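You operate a simulated robot arm through the tools that you are given. There is no shell and no other tool. Be economical: measure what you need, move in short steps, check, and stop when the job is done.

The job below is to be done with a simulated two-armed robot. You get a single attempt, and the scene is never put back.

## Task
Two faults at the panel: switch off the fan whose meter reads red, and reset the tripped sockets circuit.
Fine: to reset, switch it off, press its button once and switch it on again; leave the rest of the panel alone.

It is judged by the outcome, as a careful person would: the job done as asked, and still so three seconds after it is handed in. It fails if anything else is knocked over, pushed out of place, dropped, spilled or broken.

## Robot
Two 7-joint arms with two-finger grippers on one trunk that stands fixed in place. Base frame: the origin is at the foot of the trunk, x ahead of it, y to its left, z up. Readings come in m, degrees, newtons and seconds.
The left shoulder is at [0.05, 0.191, 1.117], the right one opposite. With the tool pointing down near the work surface each hand reaches from about 0.18 to 0.74 m from the base axis, measured 20 degrees to its own side. Payload 2.69 kg a hand.
Tool frame (each hand has its own): the origin (TCP) lies between the finger pads and is the grasp point; the fingertips stand 0.02 m ahead of it; z points along the fingers, y is the line along which they close. The gripper opens to 0.1 m. The gripper's body begins 0.063 m behind the TCP.
Orientation is told as [roll, pitch, yaw] about the base's x, y, z axes, in that order, counted from this pose: with the fingers straight down and closing along the base's y, the tool's x points along the base's -x, its y along +y and its z along -z.

## Interface
- The arms move only by the tool arm_command. It takes "left_rows", "right_rows" or both (then of equal length, played together; a hand with none holds still); each is a list of rows, each an object (a shift or turn left out is 0, a gripper value left out holds the last) with "offset": the shift along the base's x, y, z in m, a list of three; "delta_rot": the turn, a rotation vector about the base's x, y, z in degrees, a list of three. In form: [{"offset": [x, y, z], "delta_rot": [rx, ry, rz]}, ...]. A call has 1 to 20 rows; each row is the pose to reach, as a shift and turn from the pose commanded when the call began. "left_fingers" and "right_fingers" are, for a hand that has rows, the finger opening in m, from 0 to 0.1, set as the call begins (left out, the last holds). Each row takes 0.2 s and may step no farther than 0.05 m and 8.6 degrees from the row before; otherwise, or with a gripper value out of range, the whole call is refused. A pose out of reach is approached as far as the arm can. The call stops where the force on the tool passes 40 N (or 10 N more than at its start, if that is more) or the arm is blocked; 0.2 s more then pass. Each finger travels about 0.153 m/s and halts on what it meets, pressing with about 33 N; the grip force reading is that of the motor and also rises with nothing between the fingers. The clock runs only during rows and for 0.2 s after the last one: add rows that repeat a pose to give the fingers time. The reply holds the time, the measured pose of the TCP, the force on the tool along the base axes, the opening and the grip force, in the units named above and with some noise, with the torque about the TCP (base axes, N m) and any sound that the robot's microphone picked up, and new pictures: "views" is both (left out), scene, wrist or none (wrist: the cameras of the hands that moved).
- Cameras (640 x 400 px; columns grow to the right, rows downward): "scene" is now at [0.1136, 0.047, 1.3048]; the picture's right is [0.60, -0.80, 0.00], its down [-0.32, -0.24, -0.91] and it looks along [0.73, 0.55, -0.40] (base axes); focal length 306 px, centre (320, 200). "left" rides on the left gripper at [0.07, 0.019, -0.099] in its tool frame; the picture's right is [-0.26, 0.97, 0.00], its down [-0.75, -0.20, -0.63] and it looks along [-0.61, -0.16, 0.78] (tool axes); focal length 230 px, centre (320, 200). "right" rides on the right gripper at [0.07, -0.019, -0.099] in its tool frame; the picture's right is [0.26, 0.97, 0.00], its down [-0.75, 0.20, -0.63] and it looks along [-0.61, 0.16, 0.78] (tool axes); focal length 230 px, centre (320, 200). There is no depth. A picture from a camera that has moved, and an enlarged one, comes with that camera's place and axes in the base frame and with its lens. The place of the scene camera against the robot may be out by one fixed shift of up to 0.012 m in any direction.
- lift_body(by): slides the trunk up (or, below 0, down) by that many m; the arms and the scene camera ride with it, the base frame stays. It gives what a move gives, with no picture.
- turn_head(pan, tilt): turns the head with the scene camera to pan (to the left, within 80 degrees either way) and tilt (down, from -29 to 69), counted from straight ahead of the robot. It gives what a move gives, and a new picture of the scene camera.
- inspect(camera, box): a new picture of the part [left, top, right, bottom] of that camera's present view, enlarged. No time passes.
- close_job(): hands the job in; it is judged then, once.

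Work in short steps. Places have to be worked out from the pictures, the camera data and where the tool is seen: move nearer, look again, correct. Check each grasp and each placing, and mend what went wrong. You have 120 turns and 200 pictures in all, those below and enlarged ones among them. Open the grippers and draw the arms clear of the work before you hand the job in, unless the task says otherwise; then end with one line.

The tools are called after "Request:" as a command line: name --argument value ..., lists and objects as JSON in quotes. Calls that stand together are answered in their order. arm_command: Moves the arms, as the interface text tells. Its arguments: {"type":"object","properties":{"left_rows":{"type":"array","items":{"type":"object","properties":{"offset":{"type":"array","items":{"type":"number"}},"delta_rot":{"type":"array","items":{"type":"number"}}}}},"left_fingers":{"type":"number"},"right_rows":{"type":"array","items":{"type":"object","properties":{"offset":{"type":"array","items":{"type":"number"}},"delta_rot":{"type":"array","items":{"type":"number"}}}}},"right_fingers":{"type":"number"},"views":{"type":"string","enum":["both","scene","wrist","none"]}},"required":[]} The other tools are called the same way: lift_body (by) slides the trunk up or down; turn_head (pan, tilt) turns the head that bears the scene camera; inspect (camera, box) takes an enlarged picture of a part of a camera's view; close_job () hands the job in.

At the start:

```text
time_s: 0.0
left_tool_pos: [0.3312, 0.4086, 1.1614]
left_orientation: [0.1, 0.0, -0.1]
left_wrist_force: [-0.4, -0.3, -0.2]
left_torque: [-0.03, -0.01, 0.04]
left_opening: 0.0998
left_grip_force: 0.1
right_tool_pos: [0.4433, 0.0352, 1.1493]
right_orientation: [0.0, 0.0, 0.0]
right_wrist_force: [0.3, 0.0, -0.1]
right_torque: [0.03, -0.01, -0.02]
right_opening: 0.1002
right_grip_force: 0.0
trunk travel left (down, up): [-0.175, 0.148]
head pan, tilt: [36.7, 23.9]
```

scene: 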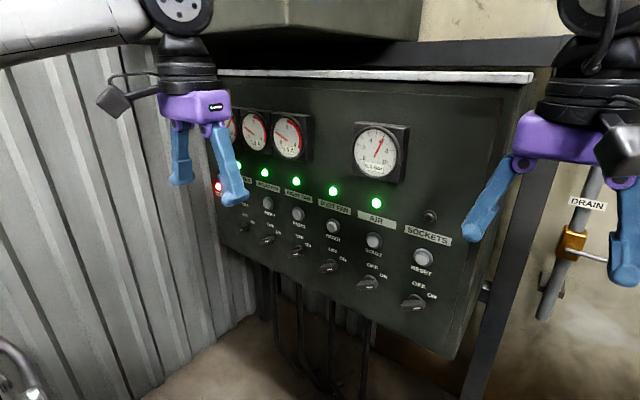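
right: 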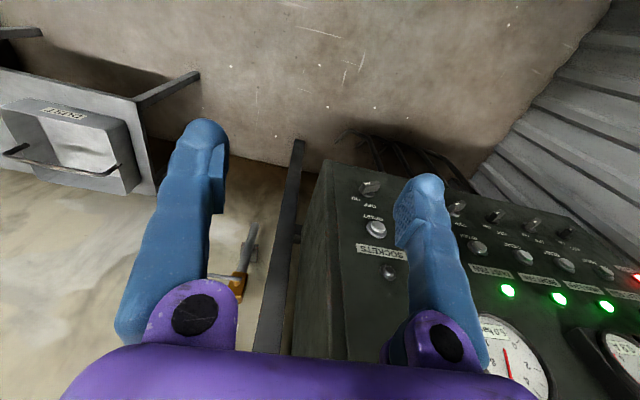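
left: 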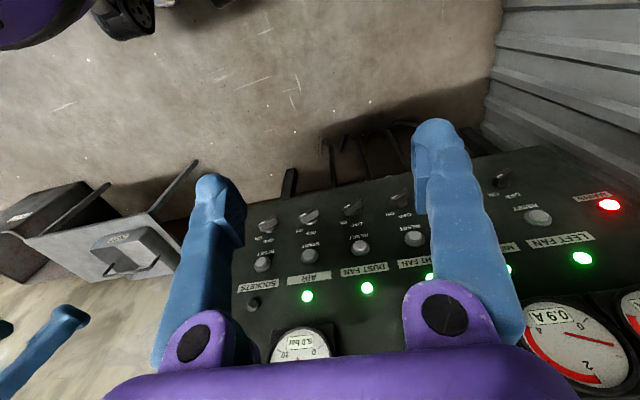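

I'll enlarge the panel to read the labels and meters before moving anything.

Request:
inspect --camera "scene" --box '[200, 90, 420, 228]'

Request:
inspect --camera "left" --box '[220, 140, 640, 400]'

Request:
inspect --camera "scene" --box '[300, 190, 480, 310]'

```text
2.90 times, centred on (310, 159) of scene
camera zoom: at [0.1136, 0.047, 1.3048], right [0.6, -0.8, 0.0], down [-0.32, -0.24, -0.91], along [0.73, 0.55, -0.4], focal length 886 px, centre (349, 319)
```

zoom: 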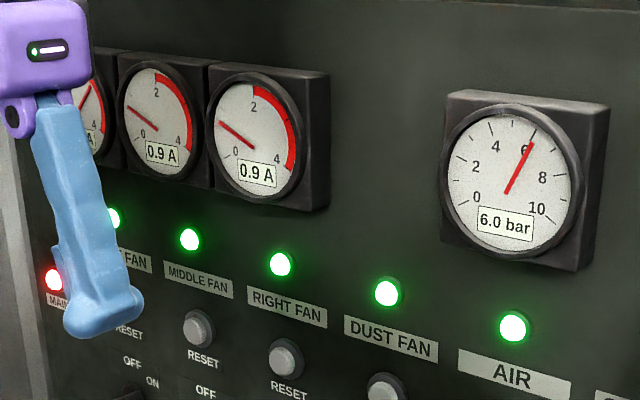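

```text
1.52 times, centred on (430, 270) of left
camera zoom: at [0.2619, 0.427, 1.2587], right [0.26, 0.97, 0.0], down [0.75, -0.2, 0.63], along [0.61, -0.16, -0.78], focal length 351 px, centre (152, 93)
```

zoom: 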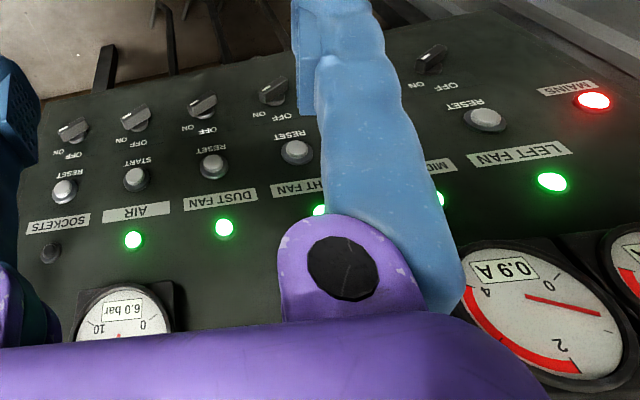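

```text
3.33 times, centred on (390, 250) of scene
camera zoom: at [0.1136, 0.047, 1.3048], right [0.6, -0.8, 0.0], down [-0.32, -0.24, -0.91], along [0.73, 0.55, -0.4], focal length 1019 px, centre (87, 33)
```

zoom: 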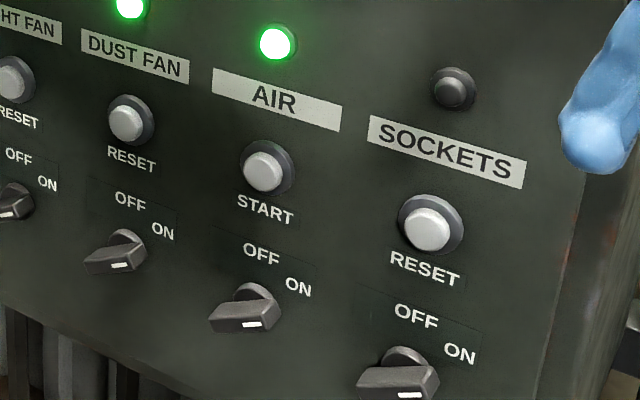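

The left finger hides the leftmost gauge, so I'll back the left arm away and leftward for a clear view.

Request:
arm_command --left_rows '[{"offset": [-0.04, 0.02, 0]}, {"offset": [-0.08, 0.05, 0]}, {"offset": [-0.1, 0.08, 0]}]' --views "both"

Request:
inspect --camera "scene" --box '[190, 90, 350, 190]'

Request:
inspect --camera "scene" --box '[200, 170, 360, 280]'

Request:
inspect --camera "scene" --box '[370, 230, 470, 325]'

```text
time_s: 0.8
left_tool_pos: [0.2319, 0.4893, 1.1593]
left_orientation: [0.0, 0.2, -0.1]
left_wrist_force: [0.2, -0.2, -0.7]
left_torque: [-0.04, -0.04, -0.02]
left_opening: 0.0999
left_grip_force: 0.0
right_tool_pos: [0.4425, 0.0354, 1.1502]
right_orientation: [0.0, -0.1, 0.0]
right_wrist_force: [0.2, 0.1, 0.7]
right_torque: [0.0, -0.03, 0.0]
right_opening: 0.1
right_grip_force: 0.1
trunk travel left (down, up): [-0.175, 0.148]
head pan, tilt: [36.7, 23.9]
camera scene: at [0.1133, 0.0475, 1.3048], right [0.6, -0.8, 0.0], down [-0.32, -0.24, -0.91], along [0.73, 0.55, -0.4], focal length 306 px, centre (320, 200)
camera left: at [0.1617, 0.507, 1.2588], right [0.26, 0.97, 0.0], down [0.75, -0.2, 0.63], along [0.61, -0.16, -0.78], focal length 230 px, centre (320, 200)
```

scene: 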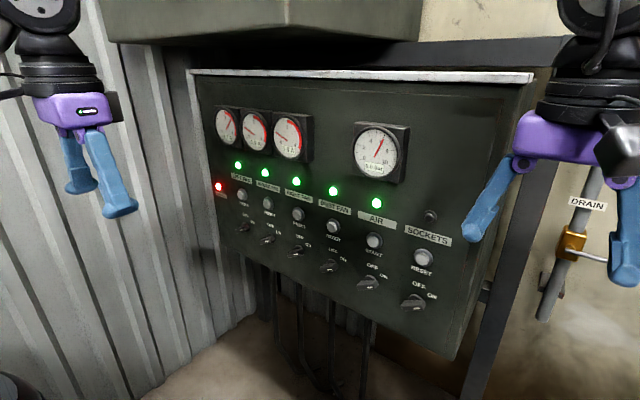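
left: 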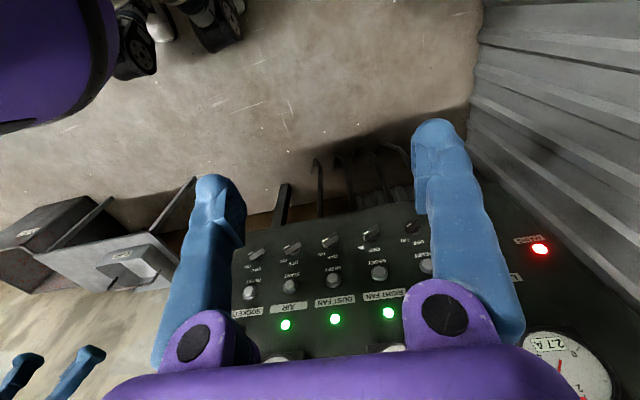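

```text
4.00 times, centred on (270, 140) of scene
camera zoom: at [0.1133, 0.0475, 1.3048], right [0.6, -0.8, 0.0], down [-0.32, -0.24, -0.91], along [0.73, 0.55, -0.4], focal length 1222 px, centre (520, 440)
```

zoom: 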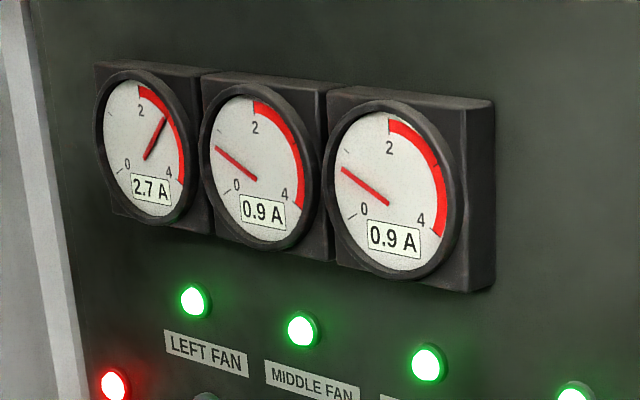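

```text
3.64 times, centred on (280, 225) of scene
camera zoom: at [0.1133, 0.0475, 1.3048], right [0.6, -0.8, 0.0], down [-0.32, -0.24, -0.91], along [0.73, 0.55, -0.4], focal length 1111 px, centre (466, 109)
```

zoom: 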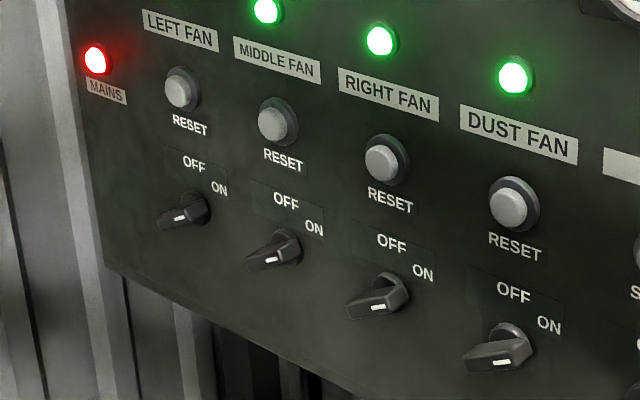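

```text
4.21 times, centred on (420, 278) of scene
camera zoom: at [0.1133, 0.0475, 1.3048], right [0.6, -0.8, 0.0], down [-0.32, -0.24, -0.91], along [0.73, 0.55, -0.4], focal length 1287 px, centre (-101, -126)
```

zoom: 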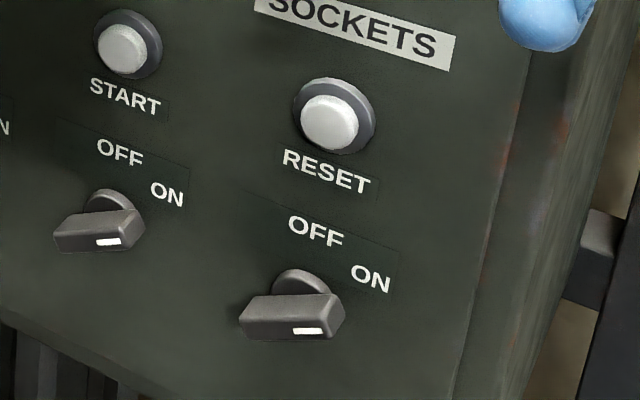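

The meters show LEFT FAN at 2.7 A, in the red, while the other two read 0.9 A. The sockets lamp is dark and all the switches point to ON. Triangulation puts the panel upright at x≈0.63, facing the robot, with the left-fan knob near (0.62, 0.70, 0.87). I'll turn the left tool horizontal toward the panel while moving partway there.

Request:
arm_command --left_rows '[{"offset": [0.018, 0.012, -0.015], "delta_rot": [0, -8.2, 0]}, {"offset": [0.036, 0.024, -0.03], "delta_rot": [0, -16.4, 0]}, {"offset": [0.054, 0.036, -0.045], "delta_rot": [0, -24.6, 0]}, {"offset": [0.072, 0.048, -0.06], "delta_rot": [0, -32.8, 0]}, {"offset": [0.09, 0.06, -0.075], "delta_rot": [0, -41, 0]}, {"offset": [0.108, 0.072, -0.09], "delta_rot": [0, -49.2, 0]}, {"offset": [0.126, 0.084, -0.105], "delta_rot": [0, -57.4, 0]}, {"offset": [0.144, 0.096, -0.12], "delta_rot": [0, -65.6, 0]}, {"offset": [0.162, 0.108, -0.135], "delta_rot": [0, -73.8, 0]}, {"offset": [0.18, 0.12, -0.15], "delta_rot": [0, -82, 0]}, {"offset": [0.19, 0.13, -0.16], "delta_rot": [0, -90, 0]}, {"offset": [0.19, 0.13, -0.16], "delta_rot": [0, -90, 0]}]' --left_fingers 0.05

```text
time_s: 3.4
left_tool_pos: [0.4231, 0.6176, 1.0004]
left_orientation: [-166.3, -90.0, 166.3]
left_wrist_force: [-0.4, 0.5, -0.6]
left_torque: [0.03, 0.0, -0.01]
left_opening: 0.0501
left_grip_force: 0.1
right_tool_pos: [0.4438, 0.0338, 1.1496]
right_orientation: [0.0, -0.1, 0.0]
right_wrist_force: [-0.1, -0.2, 0.9]
right_torque: [0.0, -0.03, -0.02]
right_opening: 0.1002
right_grip_force: 0.1
trunk travel left (down, up): [-0.175, 0.148]
head pan, tilt: [36.7, 23.9]
camera scene: at [0.1133, 0.0468, 1.3049], right [0.6, -0.8, 0.0], down [-0.32, -0.24, -0.91], along [0.73, 0.55, -0.4], focal length 306 px, centre (320, 200)
camera left: at [0.3229, 0.6362, 0.9303], right [0.0, 0.97, 0.26], down [-0.63, -0.2, 0.75], along [0.78, -0.16, 0.61], focal length 230 px, centre (320, 200)
```

scene: 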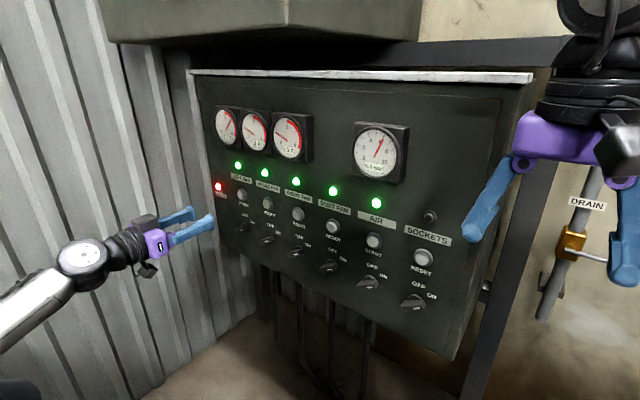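
left: 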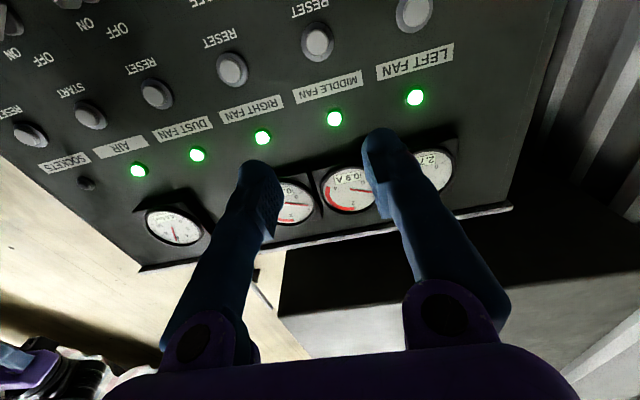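

The left tool now points horizontally at the panel. Combining wrist views, the left-fan column is at y≈0.735, with its lamp at z 1.044, RESET at ≈0.955 and the knob at ≈0.865. I'll move in front of the knob and roll 45° to match its bar.

Request:
arm_command --left_rows '[{"offset": [0.0, 0.02, -0.022], "delta_rot": [7.5, 0, 0]}, {"offset": [0.0, 0.04, -0.044], "delta_rot": [15, 0, 0]}, {"offset": [0.01, 0.06, -0.066], "delta_rot": [22.5, 0, 0]}, {"offset": [0.02, 0.08, -0.088], "delta_rot": [30, 0, 0]}, {"offset": [0.03, 0.1, -0.11], "delta_rot": [37.5, 0, 0]}, {"offset": [0.048, 0.116, -0.13], "delta_rot": [45, 0, 0]}, {"offset": [0.048, 0.116, -0.13], "delta_rot": [45, 0, 0]}]'

Request:
inspect --camera "scene" --box '[170, 170, 330, 270]'

```text
time_s: 5.0
left_tool_pos: [0.4643, 0.7323, 0.8724]
left_orientation: [89.9, -45.0, -89.9]
left_wrist_force: [0.5, 0.1, 0.7]
left_torque: [0.0, -0.01, -0.01]
left_opening: 0.0502
left_grip_force: 0.0
left hand out of reach, approached as far as the arm can: row 6, 7
right_tool_pos: [0.4434, 0.0357, 1.1487]
right_orientation: [0.0, 0.0, 0.0]
right_wrist_force: [-0.5, 0.0, 1.1]
right_torque: [-0.03, 0.0, 0.01]
right_opening: 0.0999
right_grip_force: 0.1
trunk travel left (down, up): [-0.175, 0.148]
head pan, tilt: [36.7, 23.9]
camera scene: at [0.1136, 0.0471, 1.3048], right [0.6, -0.8, 0.0], down [-0.32, -0.24, -0.91], along [0.73, 0.55, -0.4], focal length 306 px, centre (320, 200)
camera left: at [0.3655, 0.7939, 0.8358], right [0.0, 0.5, 0.87], down [-0.63, -0.67, 0.39], along [0.78, -0.54, 0.31], focal length 230 px, centre (320, 200)
```

scene: 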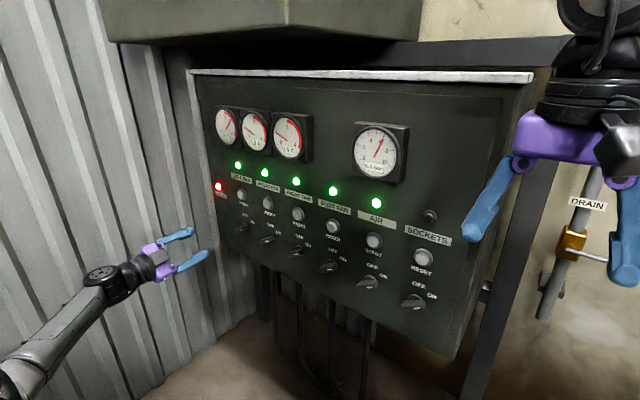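
left: 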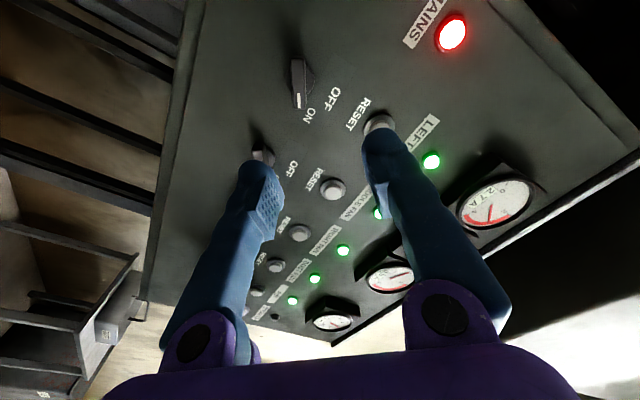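

```text
4.00 times, centred on (250, 220) of scene
camera zoom: at [0.1136, 0.0471, 1.3048], right [0.6, -0.8, 0.0], down [-0.32, -0.24, -0.91], along [0.73, 0.55, -0.4], focal length 1222 px, centre (600, 120)
```

zoom: 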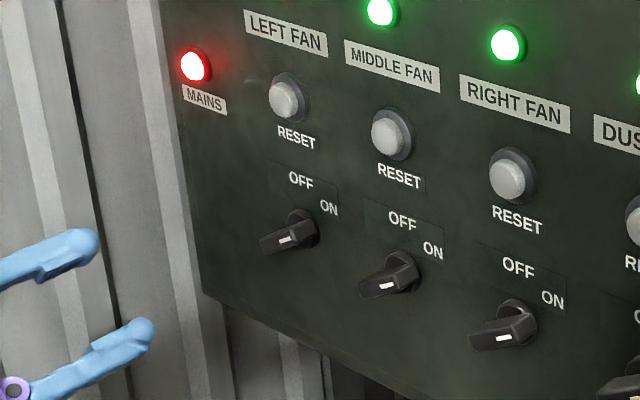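

The pose at x=0.47 is already at the limit of reach. I'll back off and raise the hand with a 21° leftward yaw, then lower the trunk so the shoulder is nearer knob height.

Request:
arm_command --left_rows '[{"offset": [-0.02, -0.02, 0.04], "delta_rot": [0, 0, 7]}, {"offset": [-0.04, -0.05, 0.07], "delta_rot": [0, 0, 14]}, {"offset": [-0.05, -0.08, 0.1], "delta_rot": [0, 0, 21]}, {"offset": [-0.05, -0.1, 0.13], "delta_rot": [0, 0, 21]}]' --views "none"

Request:
lift_body --by -0.15

Request:
turn_head --pan 40 --tilt 20

Request:
inspect --camera "left" --box '[0, 0, 640, 400]'

```text
time_s: 6.2
left_tool_pos: [0.4229, 0.6324, 1.0297]
left_orientation: [96.1, -46.5, -73.5]
left_wrist_force: [-0.2, -0.1, -0.3]
left_torque: [-0.03, 0.02, 0.0]
left_opening: 0.0502
left_grip_force: 0.0
right_tool_pos: [0.4432, 0.034, 1.1485]
right_orientation: [0.0, 0.0, 0.0]
right_wrist_force: [0.5, 1.5, -0.4]
right_torque: [0.0, 0.02, -0.03]
right_opening: 0.0998
right_grip_force: 0.1
trunk travel left (down, up): [-0.175, 0.148]
head pan, tilt: [36.7, 23.9]
stopped in row 4 (left hand): the arm was blocked; the commanded pose is now the measured one
```

```text
time_s: 8.0
left_tool_pos: [0.4229, 0.6313, 0.8799]
left_orientation: [95.9, -46.5, -73.2]
left_wrist_force: [-0.5, -0.2, 0.0]
left_torque: [-0.02, -0.02, -0.03]
left_opening: 0.0498
left_grip_force: 0.0
right_tool_pos: [0.4446, 0.0347, 0.9997]
right_orientation: [0.0, 0.1, 0.0]
right_wrist_force: [0.5, -0.1, -0.4]
right_torque: [-0.02, 0.0, -0.02]
right_opening: 0.0997
right_grip_force: 0.0
trunk travel left (down, up): [-0.025, 0.298]
head pan, tilt: [36.7, 23.9]
```

```text
time_s: 8.6
left_tool_pos: [0.4236, 0.6312, 0.8791]
left_orientation: [96.0, -46.5, -73.3]
left_wrist_force: [-0.5, 0.1, 0.6]
left_torque: [0.0, -0.03, -0.06]
left_opening: 0.0499
left_grip_force: 0.0
right_tool_pos: [0.4432, 0.0344, 0.9992]
right_orientation: [0.0, -0.1, 0.0]
right_wrist_force: [0.4, 0.6, 0.2]
right_torque: [-0.01, -0.02, 0.02]
right_opening: 0.1001
right_grip_force: 0.1
trunk travel left (down, up): [-0.025, 0.298]
head pan, tilt: [40.0, 20.0]
camera scene: at [0.1108, 0.0516, 1.161], right [0.64, -0.77, 0.0], down [-0.26, -0.22, -0.94], along [0.72, 0.6, -0.34], focal length 306 px, centre (320, 200)
```

scene: 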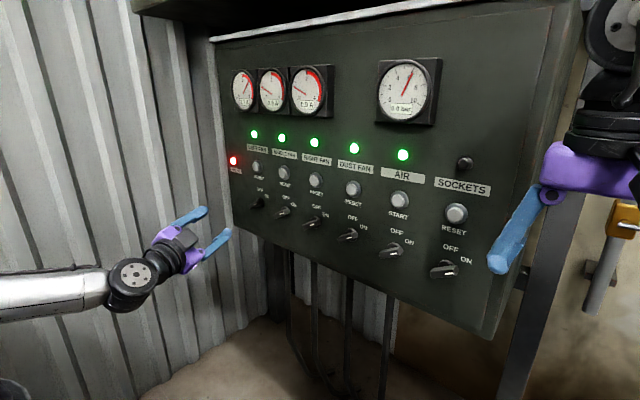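

```text
1.00 times, centred on (320, 200) of left (not enlarged: the box is as wide or as high as the picture)
camera zoom: at [0.3105, 0.6534, 0.8352], right [-0.24, 0.47, 0.85], down [-0.38, -0.85, 0.36], along [0.89, -0.23, 0.39], focal length 230 px, centre (320, 200)
```

zoom: 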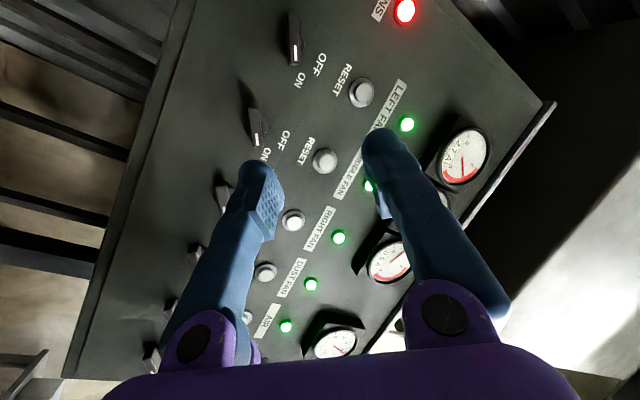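

The new readings put the left-fan knob at about (0.623, 0.733, 0.851), with the tool axis along (0.93, 0.36, 0.08). I'll move to roughly 0.1 m short of it.

Request:
arm_command --left_rows '[{"offset": [0.025, 0.015, -0.008]}, {"offset": [0.05, 0.03, -0.017]}, {"offset": [0.075, 0.045, -0.026]}, {"offset": [0.1, 0.06, -0.034]}, {"offset": [0.1, 0.06, -0.034]}]'

Request:
inspect --camera "left" --box '[220, 60, 420, 185]'

```text
time_s: 9.8
left_tool_pos: [0.5243, 0.6899, 0.8441]
left_orientation: [95.9, -46.6, -73.3]
left_wrist_force: [-0.2, 0.0, 0.1]
left_torque: [-0.01, -0.01, -0.01]
left_opening: 0.0499
left_grip_force: 0.0
right_tool_pos: [0.4436, 0.0343, 0.9992]
right_orientation: [0.0, 0.0, 0.0]
right_wrist_force: [0.1, 0.3, 0.0]
right_torque: [-0.05, 0.02, -0.01]
right_opening: 0.1001
right_grip_force: 0.0
trunk travel left (down, up): [-0.025, 0.298]
head pan, tilt: [40.0, 20.0]
camera scene: at [0.111, 0.0517, 1.161], right [0.64, -0.77, 0.0], down [-0.26, -0.22, -0.94], along [0.72, 0.6, -0.34], focal length 306 px, centre (320, 200)
camera left: at [0.4112, 0.7125, 0.8002], right [-0.24, 0.47, 0.85], down [-0.38, -0.85, 0.36], along [0.89, -0.23, 0.39], focal length 230 px, centre (320, 200)
```

scene: 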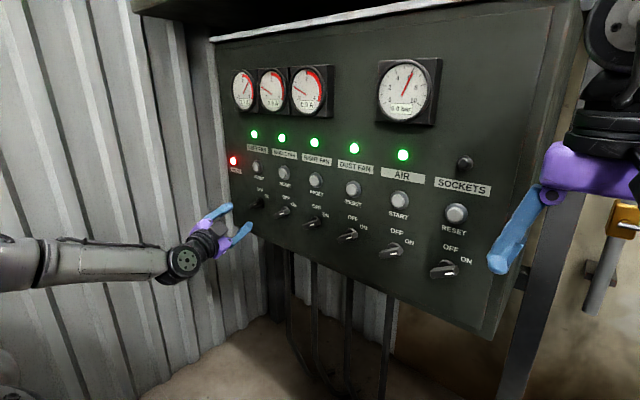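
left: 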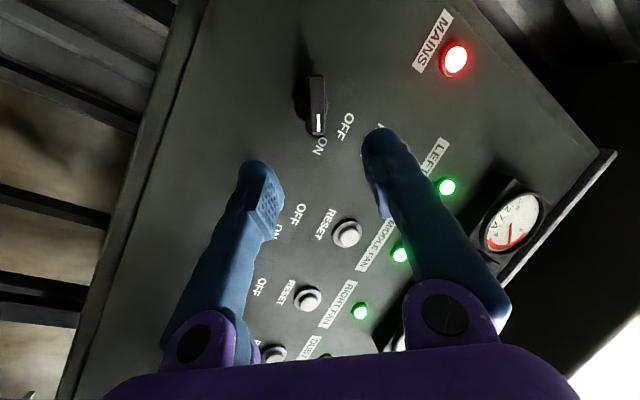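

```text
3.20 times, centred on (320, 122) of left
camera zoom: at [0.4112, 0.7125, 0.8002], right [-0.24, 0.47, 0.85], down [-0.38, -0.85, 0.36], along [0.89, -0.23, 0.39], focal length 736 px, centre (320, 448)
```

zoom: 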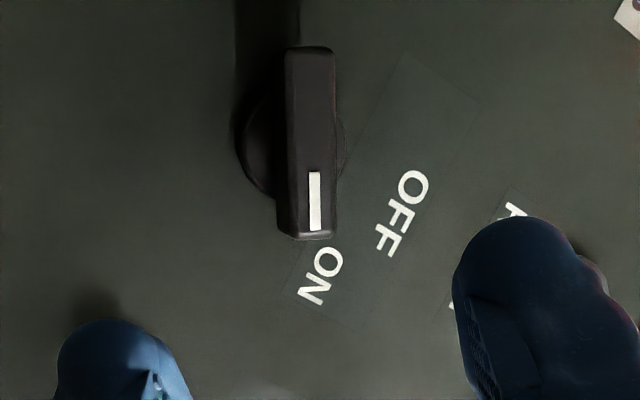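

Bar centre refined to ≈(0.622, 0.736, 0.846). The OFF label is straight above it, and the bar sits about 55–60° clockwise from vertical. I'll roll another 10° so the fingers close across the bar, and close in halfway.

Request:
arm_command --left_rows '[{"offset": [0.0, 0.008, 0.0], "delta_rot": [5, 0, 0]}, {"offset": [0.016, 0.018, 0.0], "delta_rot": [10, 0, 0]}, {"offset": [0.036, 0.028, 0.0], "delta_rot": [10, 0, 0]}, {"offset": [0.036, 0.028, 0.0], "delta_rot": [10, 0, 0]}]' --views "wrist"

Request:
inspect --camera "scene" --box '[180, 160, 340, 260]'

```text
time_s: 10.8
left_tool_pos: [0.5589, 0.7192, 0.8452]
left_orientation: [99.5, -37.0, -75.7]
left_wrist_force: [0.7, -0.7, 0.9]
left_torque: [-0.02, -0.04, 0.01]
left_opening: 0.0499
left_grip_force: 0.0
right_tool_pos: [0.4432, 0.0343, 0.999]
right_orientation: [0.1, 0.0, -0.1]
right_wrist_force: [-0.4, -0.3, -0.6]
right_torque: [-0.03, 0.03, 0.03]
right_opening: 0.1
right_grip_force: 0.1
trunk travel left (down, up): [-0.025, 0.298]
head pan, tilt: [40.0, 20.0]
camera left: at [0.4462, 0.7485, 0.8051], right [-0.24, 0.31, 0.92], down [-0.38, -0.9, 0.21], along [0.89, -0.29, 0.34], focal length 230 px, centre (320, 200)
```

left: 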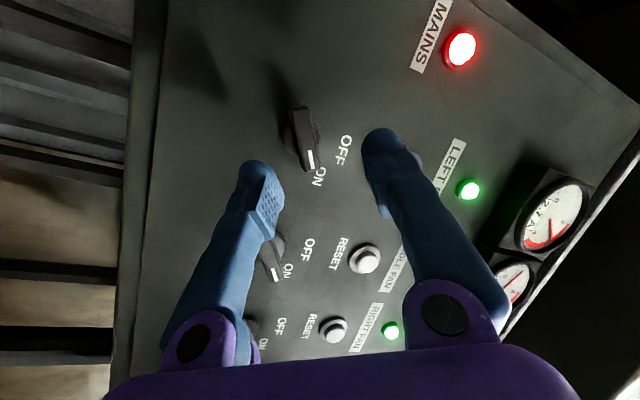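

```text
4.00 times, centred on (260, 210) of scene
camera zoom: at [0.1109, 0.0516, 1.1611], right [0.64, -0.77, 0.0], down [-0.26, -0.22, -0.94], along [0.72, 0.6, -0.34], focal length 1222 px, centre (560, 160)
```

zoom: 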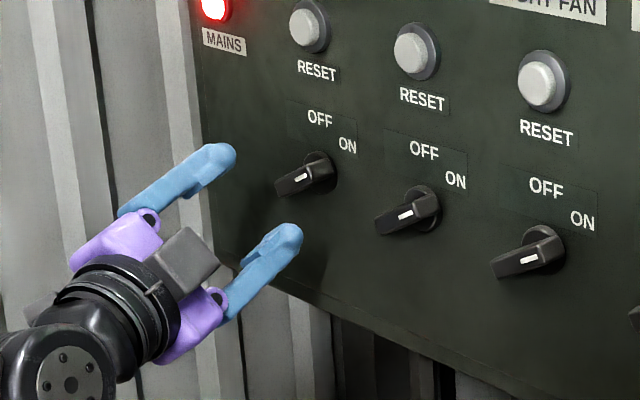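

The bar is now aligned with the finger plane and its centre is ≈(0.615, 0.7355, 0.843). I'll move in until the fingers straddle it.

Request:
arm_command --left_rows '[{"offset": [0.014, 0.0055, -0.001]}, {"offset": [0.028, 0.011, -0.001]}, {"offset": [0.044, 0.0165, -0.001]}, {"offset": [0.044, 0.0165, -0.001]}]' --views "wrist"

Request:
inspect --camera "scene" --box '[200, 170, 328, 250]'

```text
time_s: 11.8
left_tool_pos: [0.6024, 0.7357, 0.8447]
left_orientation: [99.4, -36.9, -75.7]
left_wrist_force: [0.1, 0.7, -0.2]
left_torque: [0.01, 0.01, 0.0]
left_opening: 0.0502
left_grip_force: 0.1
right_tool_pos: [0.443, 0.0347, 0.9989]
right_orientation: [0.0, 0.1, 0.0]
right_wrist_force: [0.2, 0.0, -0.1]
right_torque: [-0.04, 0.01, -0.01]
right_opening: 0.1001
right_grip_force: 0.0
trunk travel left (down, up): [-0.025, 0.298]
head pan, tilt: [40.0, 20.0]
camera left: at [0.4898, 0.7654, 0.8046], right [-0.24, 0.32, 0.92], down [-0.38, -0.9, 0.21], along [0.89, -0.29, 0.34], focal length 230 px, centre (320, 200)
```

left: 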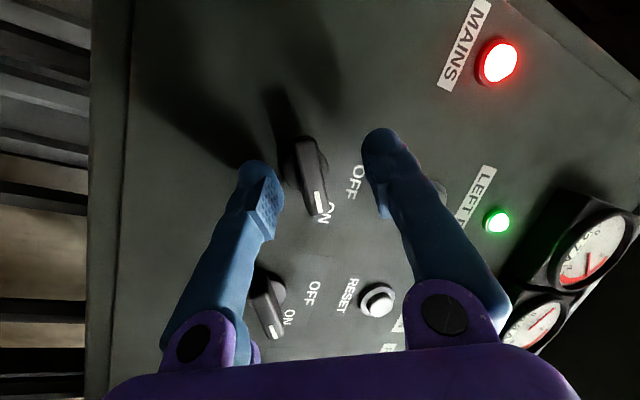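

```text
5.00 times, centred on (264, 210) of scene
camera zoom: at [0.1109, 0.0516, 1.161], right [0.64, -0.77, 0.0], down [-0.26, -0.22, -0.94], along [0.72, 0.6, -0.34], focal length 1528 px, centre (600, 150)
```

zoom: 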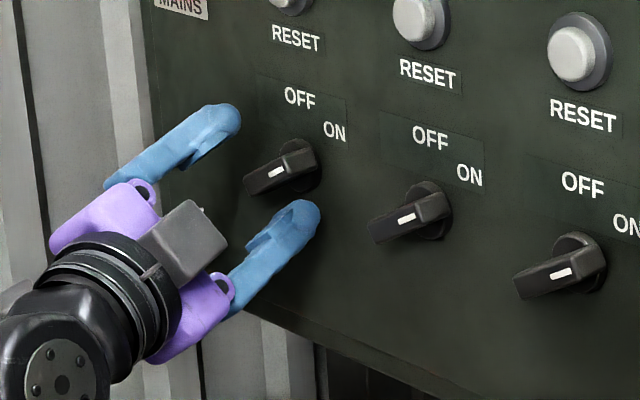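

The bar lies between the fingers, with its centre at x≈0.622 and the fingertips at about 0.621. I'll go 7 mm deeper and then close on it.

Request:
arm_command --left_rows '[{"offset": [0.004, 0.0, -0.001]}, {"offset": [0.008, 0.0, -0.001]}, {"offset": [0.008, 0.0, -0.001]}]' --views "none"

Request:
arm_command --left_rows '[{"offset": [0, 0, 0]}, {"offset": [0, 0, 0]}, {"offset": [0, 0, 0]}]' --left_fingers 0.008 --views "wrist"

Request:
inspect --camera "scene" --box '[200, 170, 328, 250]'

```text
time_s: 12.6
left_tool_pos: [0.6091, 0.7365, 0.8457]
left_orientation: [99.4, -36.9, -75.7]
left_wrist_force: [-0.5, -0.4, 0.1]
left_torque: [-0.01, -0.02, -0.01]
left_opening: 0.0501
left_grip_force: 0.0
right_tool_pos: [0.4433, 0.0344, 0.9998]
right_orientation: [0.1, 0.1, 0.0]
right_wrist_force: [-0.1, -0.3, -0.8]
right_torque: [0.02, 0.03, -0.02]
right_opening: 0.1002
right_grip_force: 0.1
trunk travel left (down, up): [-0.025, 0.298]
head pan, tilt: [40.0, 20.0]
```

```text
time_s: 13.4
left_tool_pos: [0.6122, 0.7339, 0.8413]
left_orientation: [99.1, -37.0, -75.6]
left_wrist_force: [1.3, -9.6, -9.3]
left_torque: [0.03, 0.26, -0.37]
left_opening: 0.0144
left_grip_force: 40.7
right_tool_pos: [0.4435, 0.0341, 0.999]
right_orientation: [0.0, 0.1, -0.1]
right_wrist_force: [-0.5, -0.2, -0.2]
right_torque: [-0.01, -0.02, -0.03]
right_opening: 0.0999
right_grip_force: 0.0
trunk travel left (down, up): [-0.025, 0.298]
head pan, tilt: [40.0, 20.0]
camera left: at [0.4991, 0.764, 0.8017], right [-0.24, 0.32, 0.92], down [-0.38, -0.9, 0.21], along [0.89, -0.3, 0.34], focal length 230 px, centre (320, 200)
```

left: 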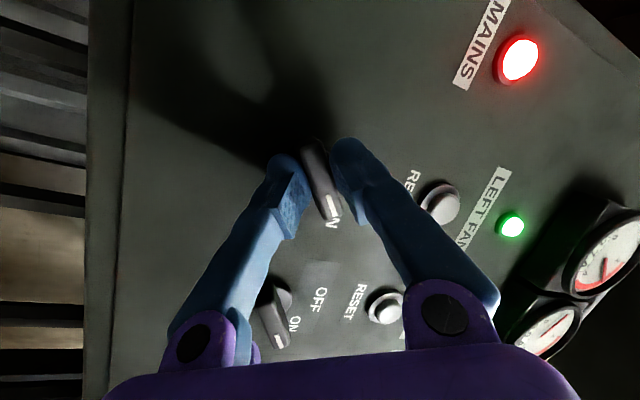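

```text
5.00 times, centred on (264, 210) of scene
camera zoom: at [0.1117, 0.0518, 1.1608], right [0.64, -0.77, 0.0], down [-0.26, -0.22, -0.94], along [0.72, 0.6, -0.34], focal length 1528 px, centre (600, 150)
```

zoom: 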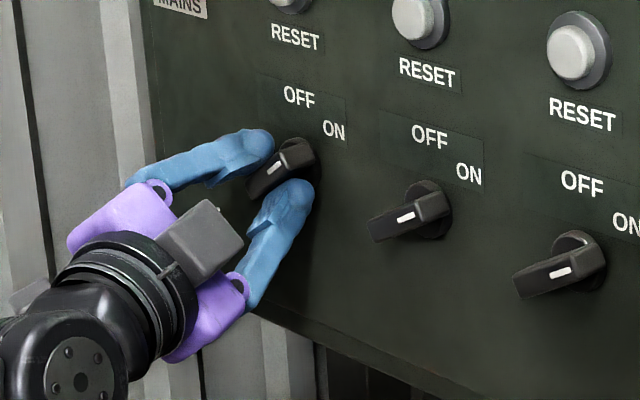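

The bar is held, with a 14.4 mm opening and about 40 N of grip. I'll start turning it counter-clockwise toward OFF about the panel normal, going halfway first.

Request:
arm_command --left_rows '[{"offset": [0, -0.002, -0.003], "delta_rot": [-7, 0, 0]}, {"offset": [0, -0.002, -0.003], "delta_rot": [-14, 0, 0]}, {"offset": [0, -0.002, -0.003], "delta_rot": [-21, 0, 0]}, {"offset": [0, -0.002, -0.003], "delta_rot": [-28, 0, 0]}]' --views "wrist"

Request:
inspect --camera "scene" --box '[200, 120, 360, 250]'

```text
time_s: 14.4
left_tool_pos: [0.6113, 0.7319, 0.8411]
left_orientation: [84.5, -63.3, -63.9]
left_wrist_force: [10.0, -8.2, 1.5]
left_torque: [0.03, 0.55, -0.32]
left_opening: 0.0143
left_grip_force: 41.3
right_tool_pos: [0.4446, 0.0329, 0.9982]
right_orientation: [0.0, 0.0, 0.0]
right_wrist_force: [-0.7, 0.1, -0.4]
right_torque: [0.01, 0.0, 0.01]
right_opening: 0.1001
right_grip_force: 0.0
trunk travel left (down, up): [-0.025, 0.298]
head pan, tilt: [40.0, 20.0]
camera left: at [0.4992, 0.7398, 0.7925], right [-0.24, 0.71, 0.66], down [-0.38, -0.7, 0.61], along [0.89, -0.1, 0.44], focal length 230 px, centre (320, 200)
```

left: 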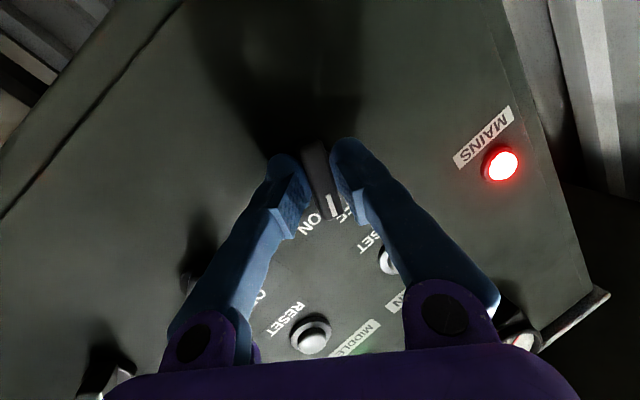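

```text
3.08 times, centred on (280, 185) of scene
camera zoom: at [0.1115, 0.0508, 1.1611], right [0.64, -0.77, 0.0], down [-0.26, -0.22, -0.94], along [0.72, 0.6, -0.34], focal length 940 px, centre (443, 246)
```

zoom: 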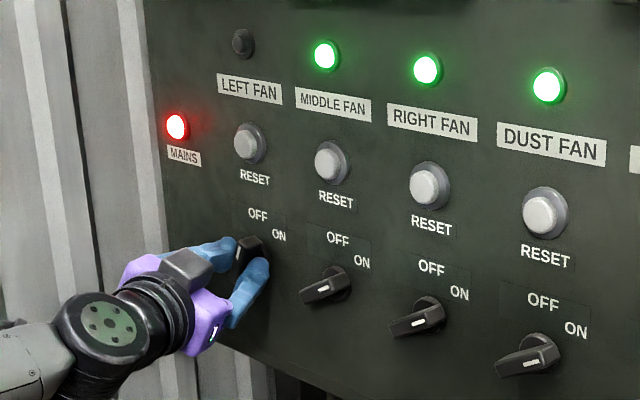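

The LEFT FAN lamp has gone dark and the knob follows the hand. I'll carry on until the bar points fully at OFF.

Request:
arm_command --left_rows '[{"offset": [0, 0, 0], "delta_rot": [-7, 0, 0]}, {"offset": [0, 0, 0], "delta_rot": [-14, 0, 0]}, {"offset": [0, 0, 0], "delta_rot": [-21, 0, 0]}, {"offset": [0, 0, 0], "delta_rot": [-27, 0, 0]}]' --views "wrist"

Request:
inspect --camera "scene" --box '[200, 170, 328, 250]'

```text
time_s: 15.4
left_tool_pos: [0.6118, 0.7321, 0.8441]
left_orientation: [4.6, -78.5, 13.0]
left_wrist_force: [0.1, -14.9, 2.8]
left_torque: [0.75, 0.18, -0.72]
left_opening: 0.0145
left_grip_force: 40.8
right_tool_pos: [0.4433, 0.033, 0.9983]
right_orientation: [0.0, -0.2, 0.1]
right_wrist_force: [-0.4, -0.8, -0.2]
right_torque: [-0.03, -0.05, 0.0]
right_opening: 0.1003
right_grip_force: 0.1
trunk travel left (down, up): [-0.025, 0.298]
head pan, tilt: [40.0, 20.0]
camera left: at [0.4989, 0.7158, 0.7955], right [-0.24, 0.93, 0.27], down [-0.38, -0.35, 0.86], along [0.89, 0.11, 0.44], focal length 230 px, centre (320, 200)
```

left: 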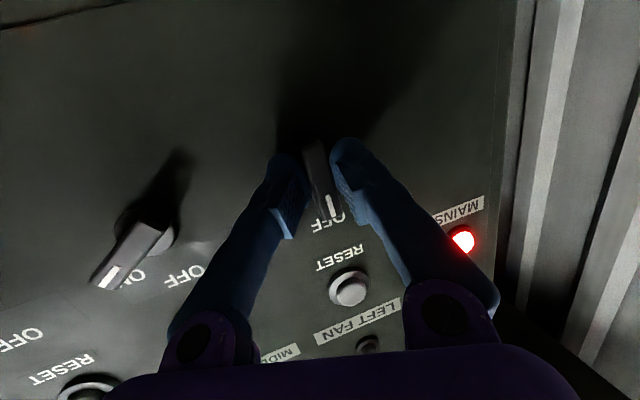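

```text
5.00 times, centred on (264, 210) of scene
camera zoom: at [0.1106, 0.0501, 1.1611], right [0.64, -0.77, 0.0], down [-0.26, -0.22, -0.94], along [0.72, 0.6, -0.34], focal length 1528 px, centre (600, 150)
```

zoom: 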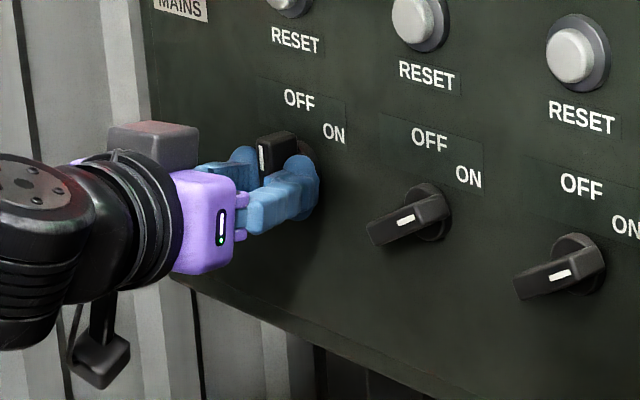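

The bar is vertical at OFF, and the 0.75 N m torque suggests it has reached its stop. I'll open the fingers and back straight out along the tool axis.

Request:
arm_command --left_rows '[{"offset": [0, 0, 0]}, {"offset": [0, 0, 0]}, {"offset": [-0.031, -0.01, 0.0066]}, {"offset": [-0.062, -0.02, 0.013]}, {"offset": [-0.1, -0.033, 0.02]}, {"offset": [-0.14, -0.046, 0.03]}]' --left_fingers 0.05 --views "none"

Request:
inspect --camera "scene" --box '[180, 50, 400, 260]'

```text
time_s: 16.8
left_tool_pos: [0.4729, 0.6871, 0.8719]
left_orientation: [3.2, -78.6, 14.3]
left_wrist_force: [-1.3, -0.4, -5.5]
left_torque: [0.18, -0.55, 0.0]
left_opening: 0.05
left_grip_force: 0.0
left hand out of reach, approached as far as the arm can: row 4
right_tool_pos: [0.4443, 0.0344, 0.9993]
right_orientation: [0.1, 0.0, 0.1]
right_wrist_force: [0.7, -0.2, -0.5]
right_torque: [-0.01, 0.06, -0.02]
right_opening: 0.1001
right_grip_force: 0.0
trunk travel left (down, up): [-0.025, 0.298]
head pan, tilt: [40.0, 20.0]
```

```text
1.90 times, centred on (290, 155) of scene
camera zoom: at [0.1115, 0.0516, 1.1609], right [0.64, -0.77, 0.0], down [-0.26, -0.22, -0.94], along [0.72, 0.6, -0.34], focal length 582 px, centre (377, 286)
```

zoom: 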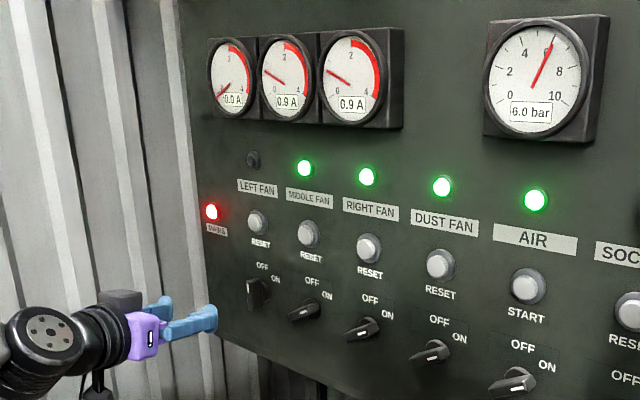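

LEFT FAN now reads 0.0 A with its lamp off and the rest of the panel is unchanged. I'll park the left arm further back, then bring the right hand to a horizontal pose facing the sockets column.

Request:
arm_command --left_rows '[{"offset": [-0.03, -0.02, 0.0]}, {"offset": [-0.06, -0.03, 0.01]}, {"offset": [-0.09, -0.04, 0.01]}, {"offset": [-0.09, -0.04, 0.01]}]' --views "none"

Request:
arm_command --right_rows '[{"offset": [-0.005, 0.01, -0.01], "delta_rot": [0, -8.2, 0]}, {"offset": [-0.01, 0.02, -0.02], "delta_rot": [0, -16.4, 0]}, {"offset": [-0.015, 0.03, -0.03], "delta_rot": [0, -24.6, 0]}, {"offset": [-0.015, 0.04, -0.04], "delta_rot": [0, -32.8, 0]}, {"offset": [-0.015, 0.05, -0.05], "delta_rot": [0, -41, 0]}, {"offset": [-0.015, 0.06, -0.06], "delta_rot": [0, -49.2, 0]}, {"offset": [-0.015, 0.07, -0.07], "delta_rot": [0, -57.4, 0]}, {"offset": [-0.01, 0.08, -0.08], "delta_rot": [0, -65.6, 0]}, {"offset": [0, 0.09, -0.09], "delta_rot": [0, -73.8, 0]}, {"offset": [0, 0.1, -0.1], "delta_rot": [0, -82, 0]}, {"offset": [0, 0.1, -0.11], "delta_rot": [0, -90, 0]}, {"offset": [0, 0.1, -0.11], "delta_rot": [0, -90, 0]}]' --right_fingers 0.05

```text
time_s: 17.8
left_tool_pos: [0.3804, 0.6474, 0.881]
left_orientation: [4.4, -78.2, 13.6]
left_wrist_force: [0.0, -0.1, 0.6]
left_torque: [0.0, -0.01, -0.05]
left_opening: 0.0501
left_grip_force: 0.0
right_tool_pos: [0.4424, 0.0345, 0.9991]
right_orientation: [-0.1, 0.1, 0.0]
right_wrist_force: [0.2, -0.1, -0.4]
right_torque: [0.01, 0.0, -0.05]
right_opening: 0.0999
right_grip_force: 0.1
trunk travel left (down, up): [-0.025, 0.298]
head pan, tilt: [40.0, 20.0]
```

```text
time_s: 20.4
left_tool_pos: [0.3806, 0.6475, 0.8798]
left_orientation: [4.5, -78.2, 13.5]
left_wrist_force: [0.1, -0.3, -0.5]
left_torque: [0.02, 0.0, -0.03]
left_opening: 0.05
left_grip_force: 0.1
right_tool_pos: [0.4444, 0.1346, 0.8895]
right_orientation: [178.4, -89.9, -178.6]
right_wrist_force: [0.5, -0.3, -0.4]
right_torque: [-0.03, -0.02, 0.0]
right_opening: 0.0501
right_grip_force: 0.0
trunk travel left (down, up): [-0.025, 0.298]
head pan, tilt: [40.0, 20.0]
camera scene: at [0.1111, 0.0516, 1.161], right [0.64, -0.77, 0.0], down [-0.26, -0.22, -0.94], along [0.72, 0.6, -0.34], focal length 306 px, centre (320, 200)
camera right: at [0.3463, 0.1136, 0.8194], right [0.0, 0.97, -0.26], down [-0.63, 0.2, 0.75], along [0.78, 0.16, 0.61], focal length 230 px, centre (320, 200)
```

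scene: 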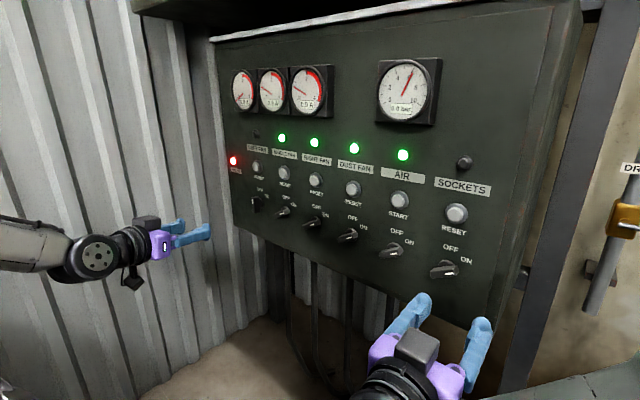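
right: 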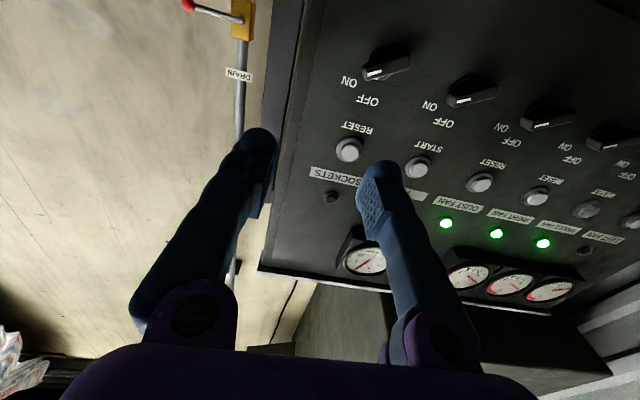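

From the right wrist view I get the sockets knob at ≈(0.622, 0.190, 0.842) and its RESET button at ≈(0.625, 0.187, 0.945). I'll move in front of the knob and roll 56° to match the bar.

Request:
arm_command --right_rows '[{"offset": [0.0, 0.008, -0.007], "delta_rot": [8, 0, 0]}, {"offset": [0.01, 0.016, -0.014], "delta_rot": [16, 0, 0]}, {"offset": [0.02, 0.024, -0.021], "delta_rot": [24, 0, 0]}, {"offset": [0.03, 0.032, -0.028], "delta_rot": [32, 0, 0]}, {"offset": [0.045, 0.04, -0.035], "delta_rot": [40, 0, 0]}, {"offset": [0.06, 0.048, -0.042], "delta_rot": [48, 0, 0]}, {"offset": [0.076, 0.054, -0.046], "delta_rot": [56, 0, 0]}, {"offset": [0.076, 0.054, -0.046], "delta_rot": [56, 0, 0]}]'

Request:
inspect --camera "right" --box '[220, 60, 420, 185]'

```text
time_s: 22.2
left_tool_pos: [0.3802, 0.6459, 0.8794]
left_orientation: [4.5, -78.2, 13.4]
left_wrist_force: [-0.3, -0.2, 0.0]
left_torque: [0.0, 0.03, 0.04]
left_opening: 0.05
left_grip_force: 0.1
right_tool_pos: [0.5213, 0.174, 0.8493]
right_orientation: [89.8, -33.9, -90.0]
right_wrist_force: [-0.4, -0.3, -0.3]
right_torque: [0.02, 0.0, 0.0]
right_opening: 0.0499
right_grip_force: 0.0
right hand out of reach, approached as far as the arm can: row 5, 6, 7, 8
trunk travel left (down, up): [-0.025, 0.298]
head pan, tilt: [40.0, 20.0]
camera scene: at [0.1109, 0.0517, 1.161], right [0.64, -0.77, 0.0], down [-0.26, -0.22, -0.94], along [0.72, 0.6, -0.34], focal length 306 px, centre (320, 200)
camera right: at [0.4237, 0.2194, 0.7944], right [0.0, 0.75, 0.66], down [-0.63, -0.51, 0.59], along [0.78, -0.41, 0.47], focal length 230 px, centre (320, 200)
```

scene: 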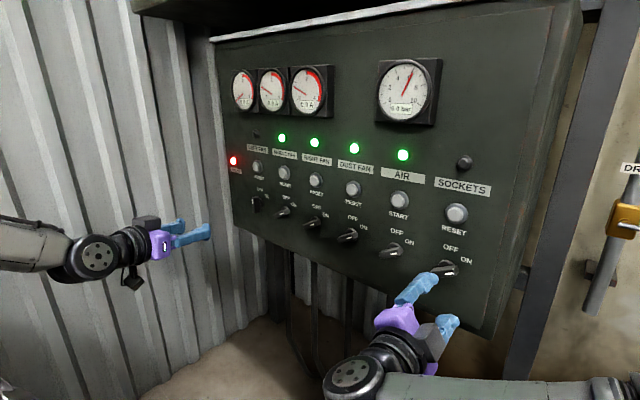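
right: 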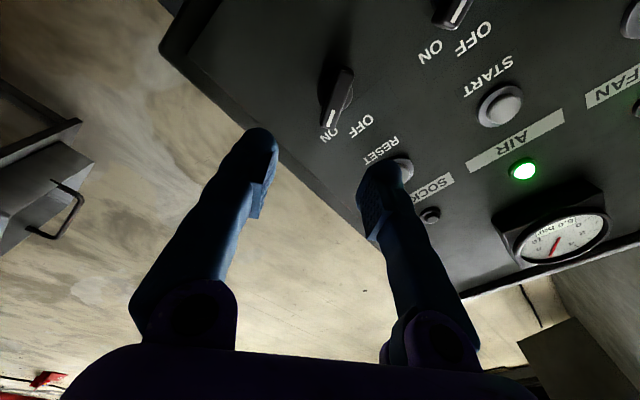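

```text
3.20 times, centred on (320, 122) of right
camera zoom: at [0.4237, 0.2194, 0.7944], right [0.0, 0.75, 0.66], down [-0.63, -0.51, 0.59], along [0.78, -0.41, 0.47], focal length 736 px, centre (320, 448)
```

zoom: 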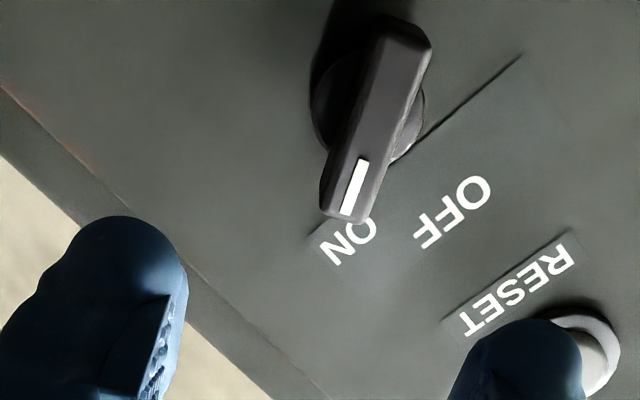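

The right arm stopped 15 mm short in y, which looks like a wrist limit. I'll yaw the tool 16° to the left, which brings the wrist closer to its own shoulder, and see whether the pose is then reachable.

Request:
arm_command --right_rows '[{"offset": [0.0, -0.015, 0.0], "delta_rot": [0, 0, 8]}, {"offset": [0.0, -0.028, 0.0], "delta_rot": [0, 0, 16]}, {"offset": [0.0, -0.028, 0.0], "delta_rot": [0, 0, 16]}]'

```text
time_s: 23.0
left_tool_pos: [0.38, 0.6464, 0.8799]
left_orientation: [4.5, -78.2, 13.3]
left_wrist_force: [0.8, -0.4, 0.0]
left_torque: [-0.03, 0.03, -0.02]
left_opening: 0.0501
left_grip_force: 0.1
right_tool_pos: [0.522, 0.1463, 0.8489]
right_orientation: [90.0, -34.0, -74.0]
right_wrist_force: [0.2, -0.2, 0.1]
right_torque: [0.04, 0.04, 0.03]
right_opening: 0.0498
right_grip_force: 0.1
trunk travel left (down, up): [-0.025, 0.298]
head pan, tilt: [40.0, 20.0]
camera scene: at [0.1108, 0.0516, 1.161], right [0.64, -0.77, 0.0], down [-0.26, -0.22, -0.94], along [0.72, 0.6, -0.34], focal length 306 px, centre (320, 200)
camera right: at [0.4144, 0.1623, 0.7942], right [-0.21, 0.72, 0.66], down [-0.46, -0.66, 0.59], along [0.86, -0.18, 0.48], focal length 230 px, centre (320, 200)
```

scene: 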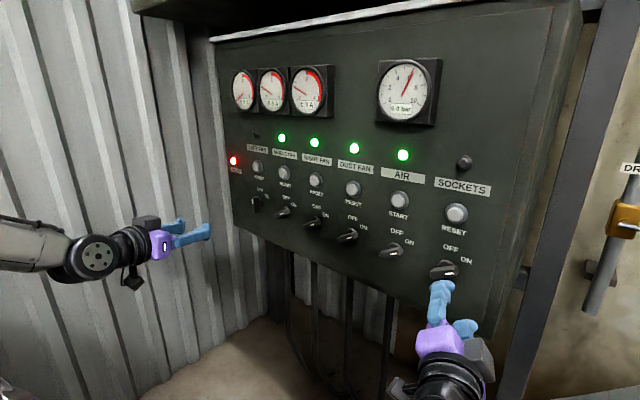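
right: 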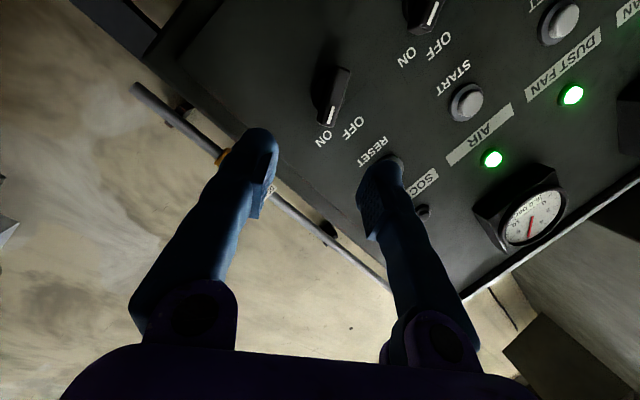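

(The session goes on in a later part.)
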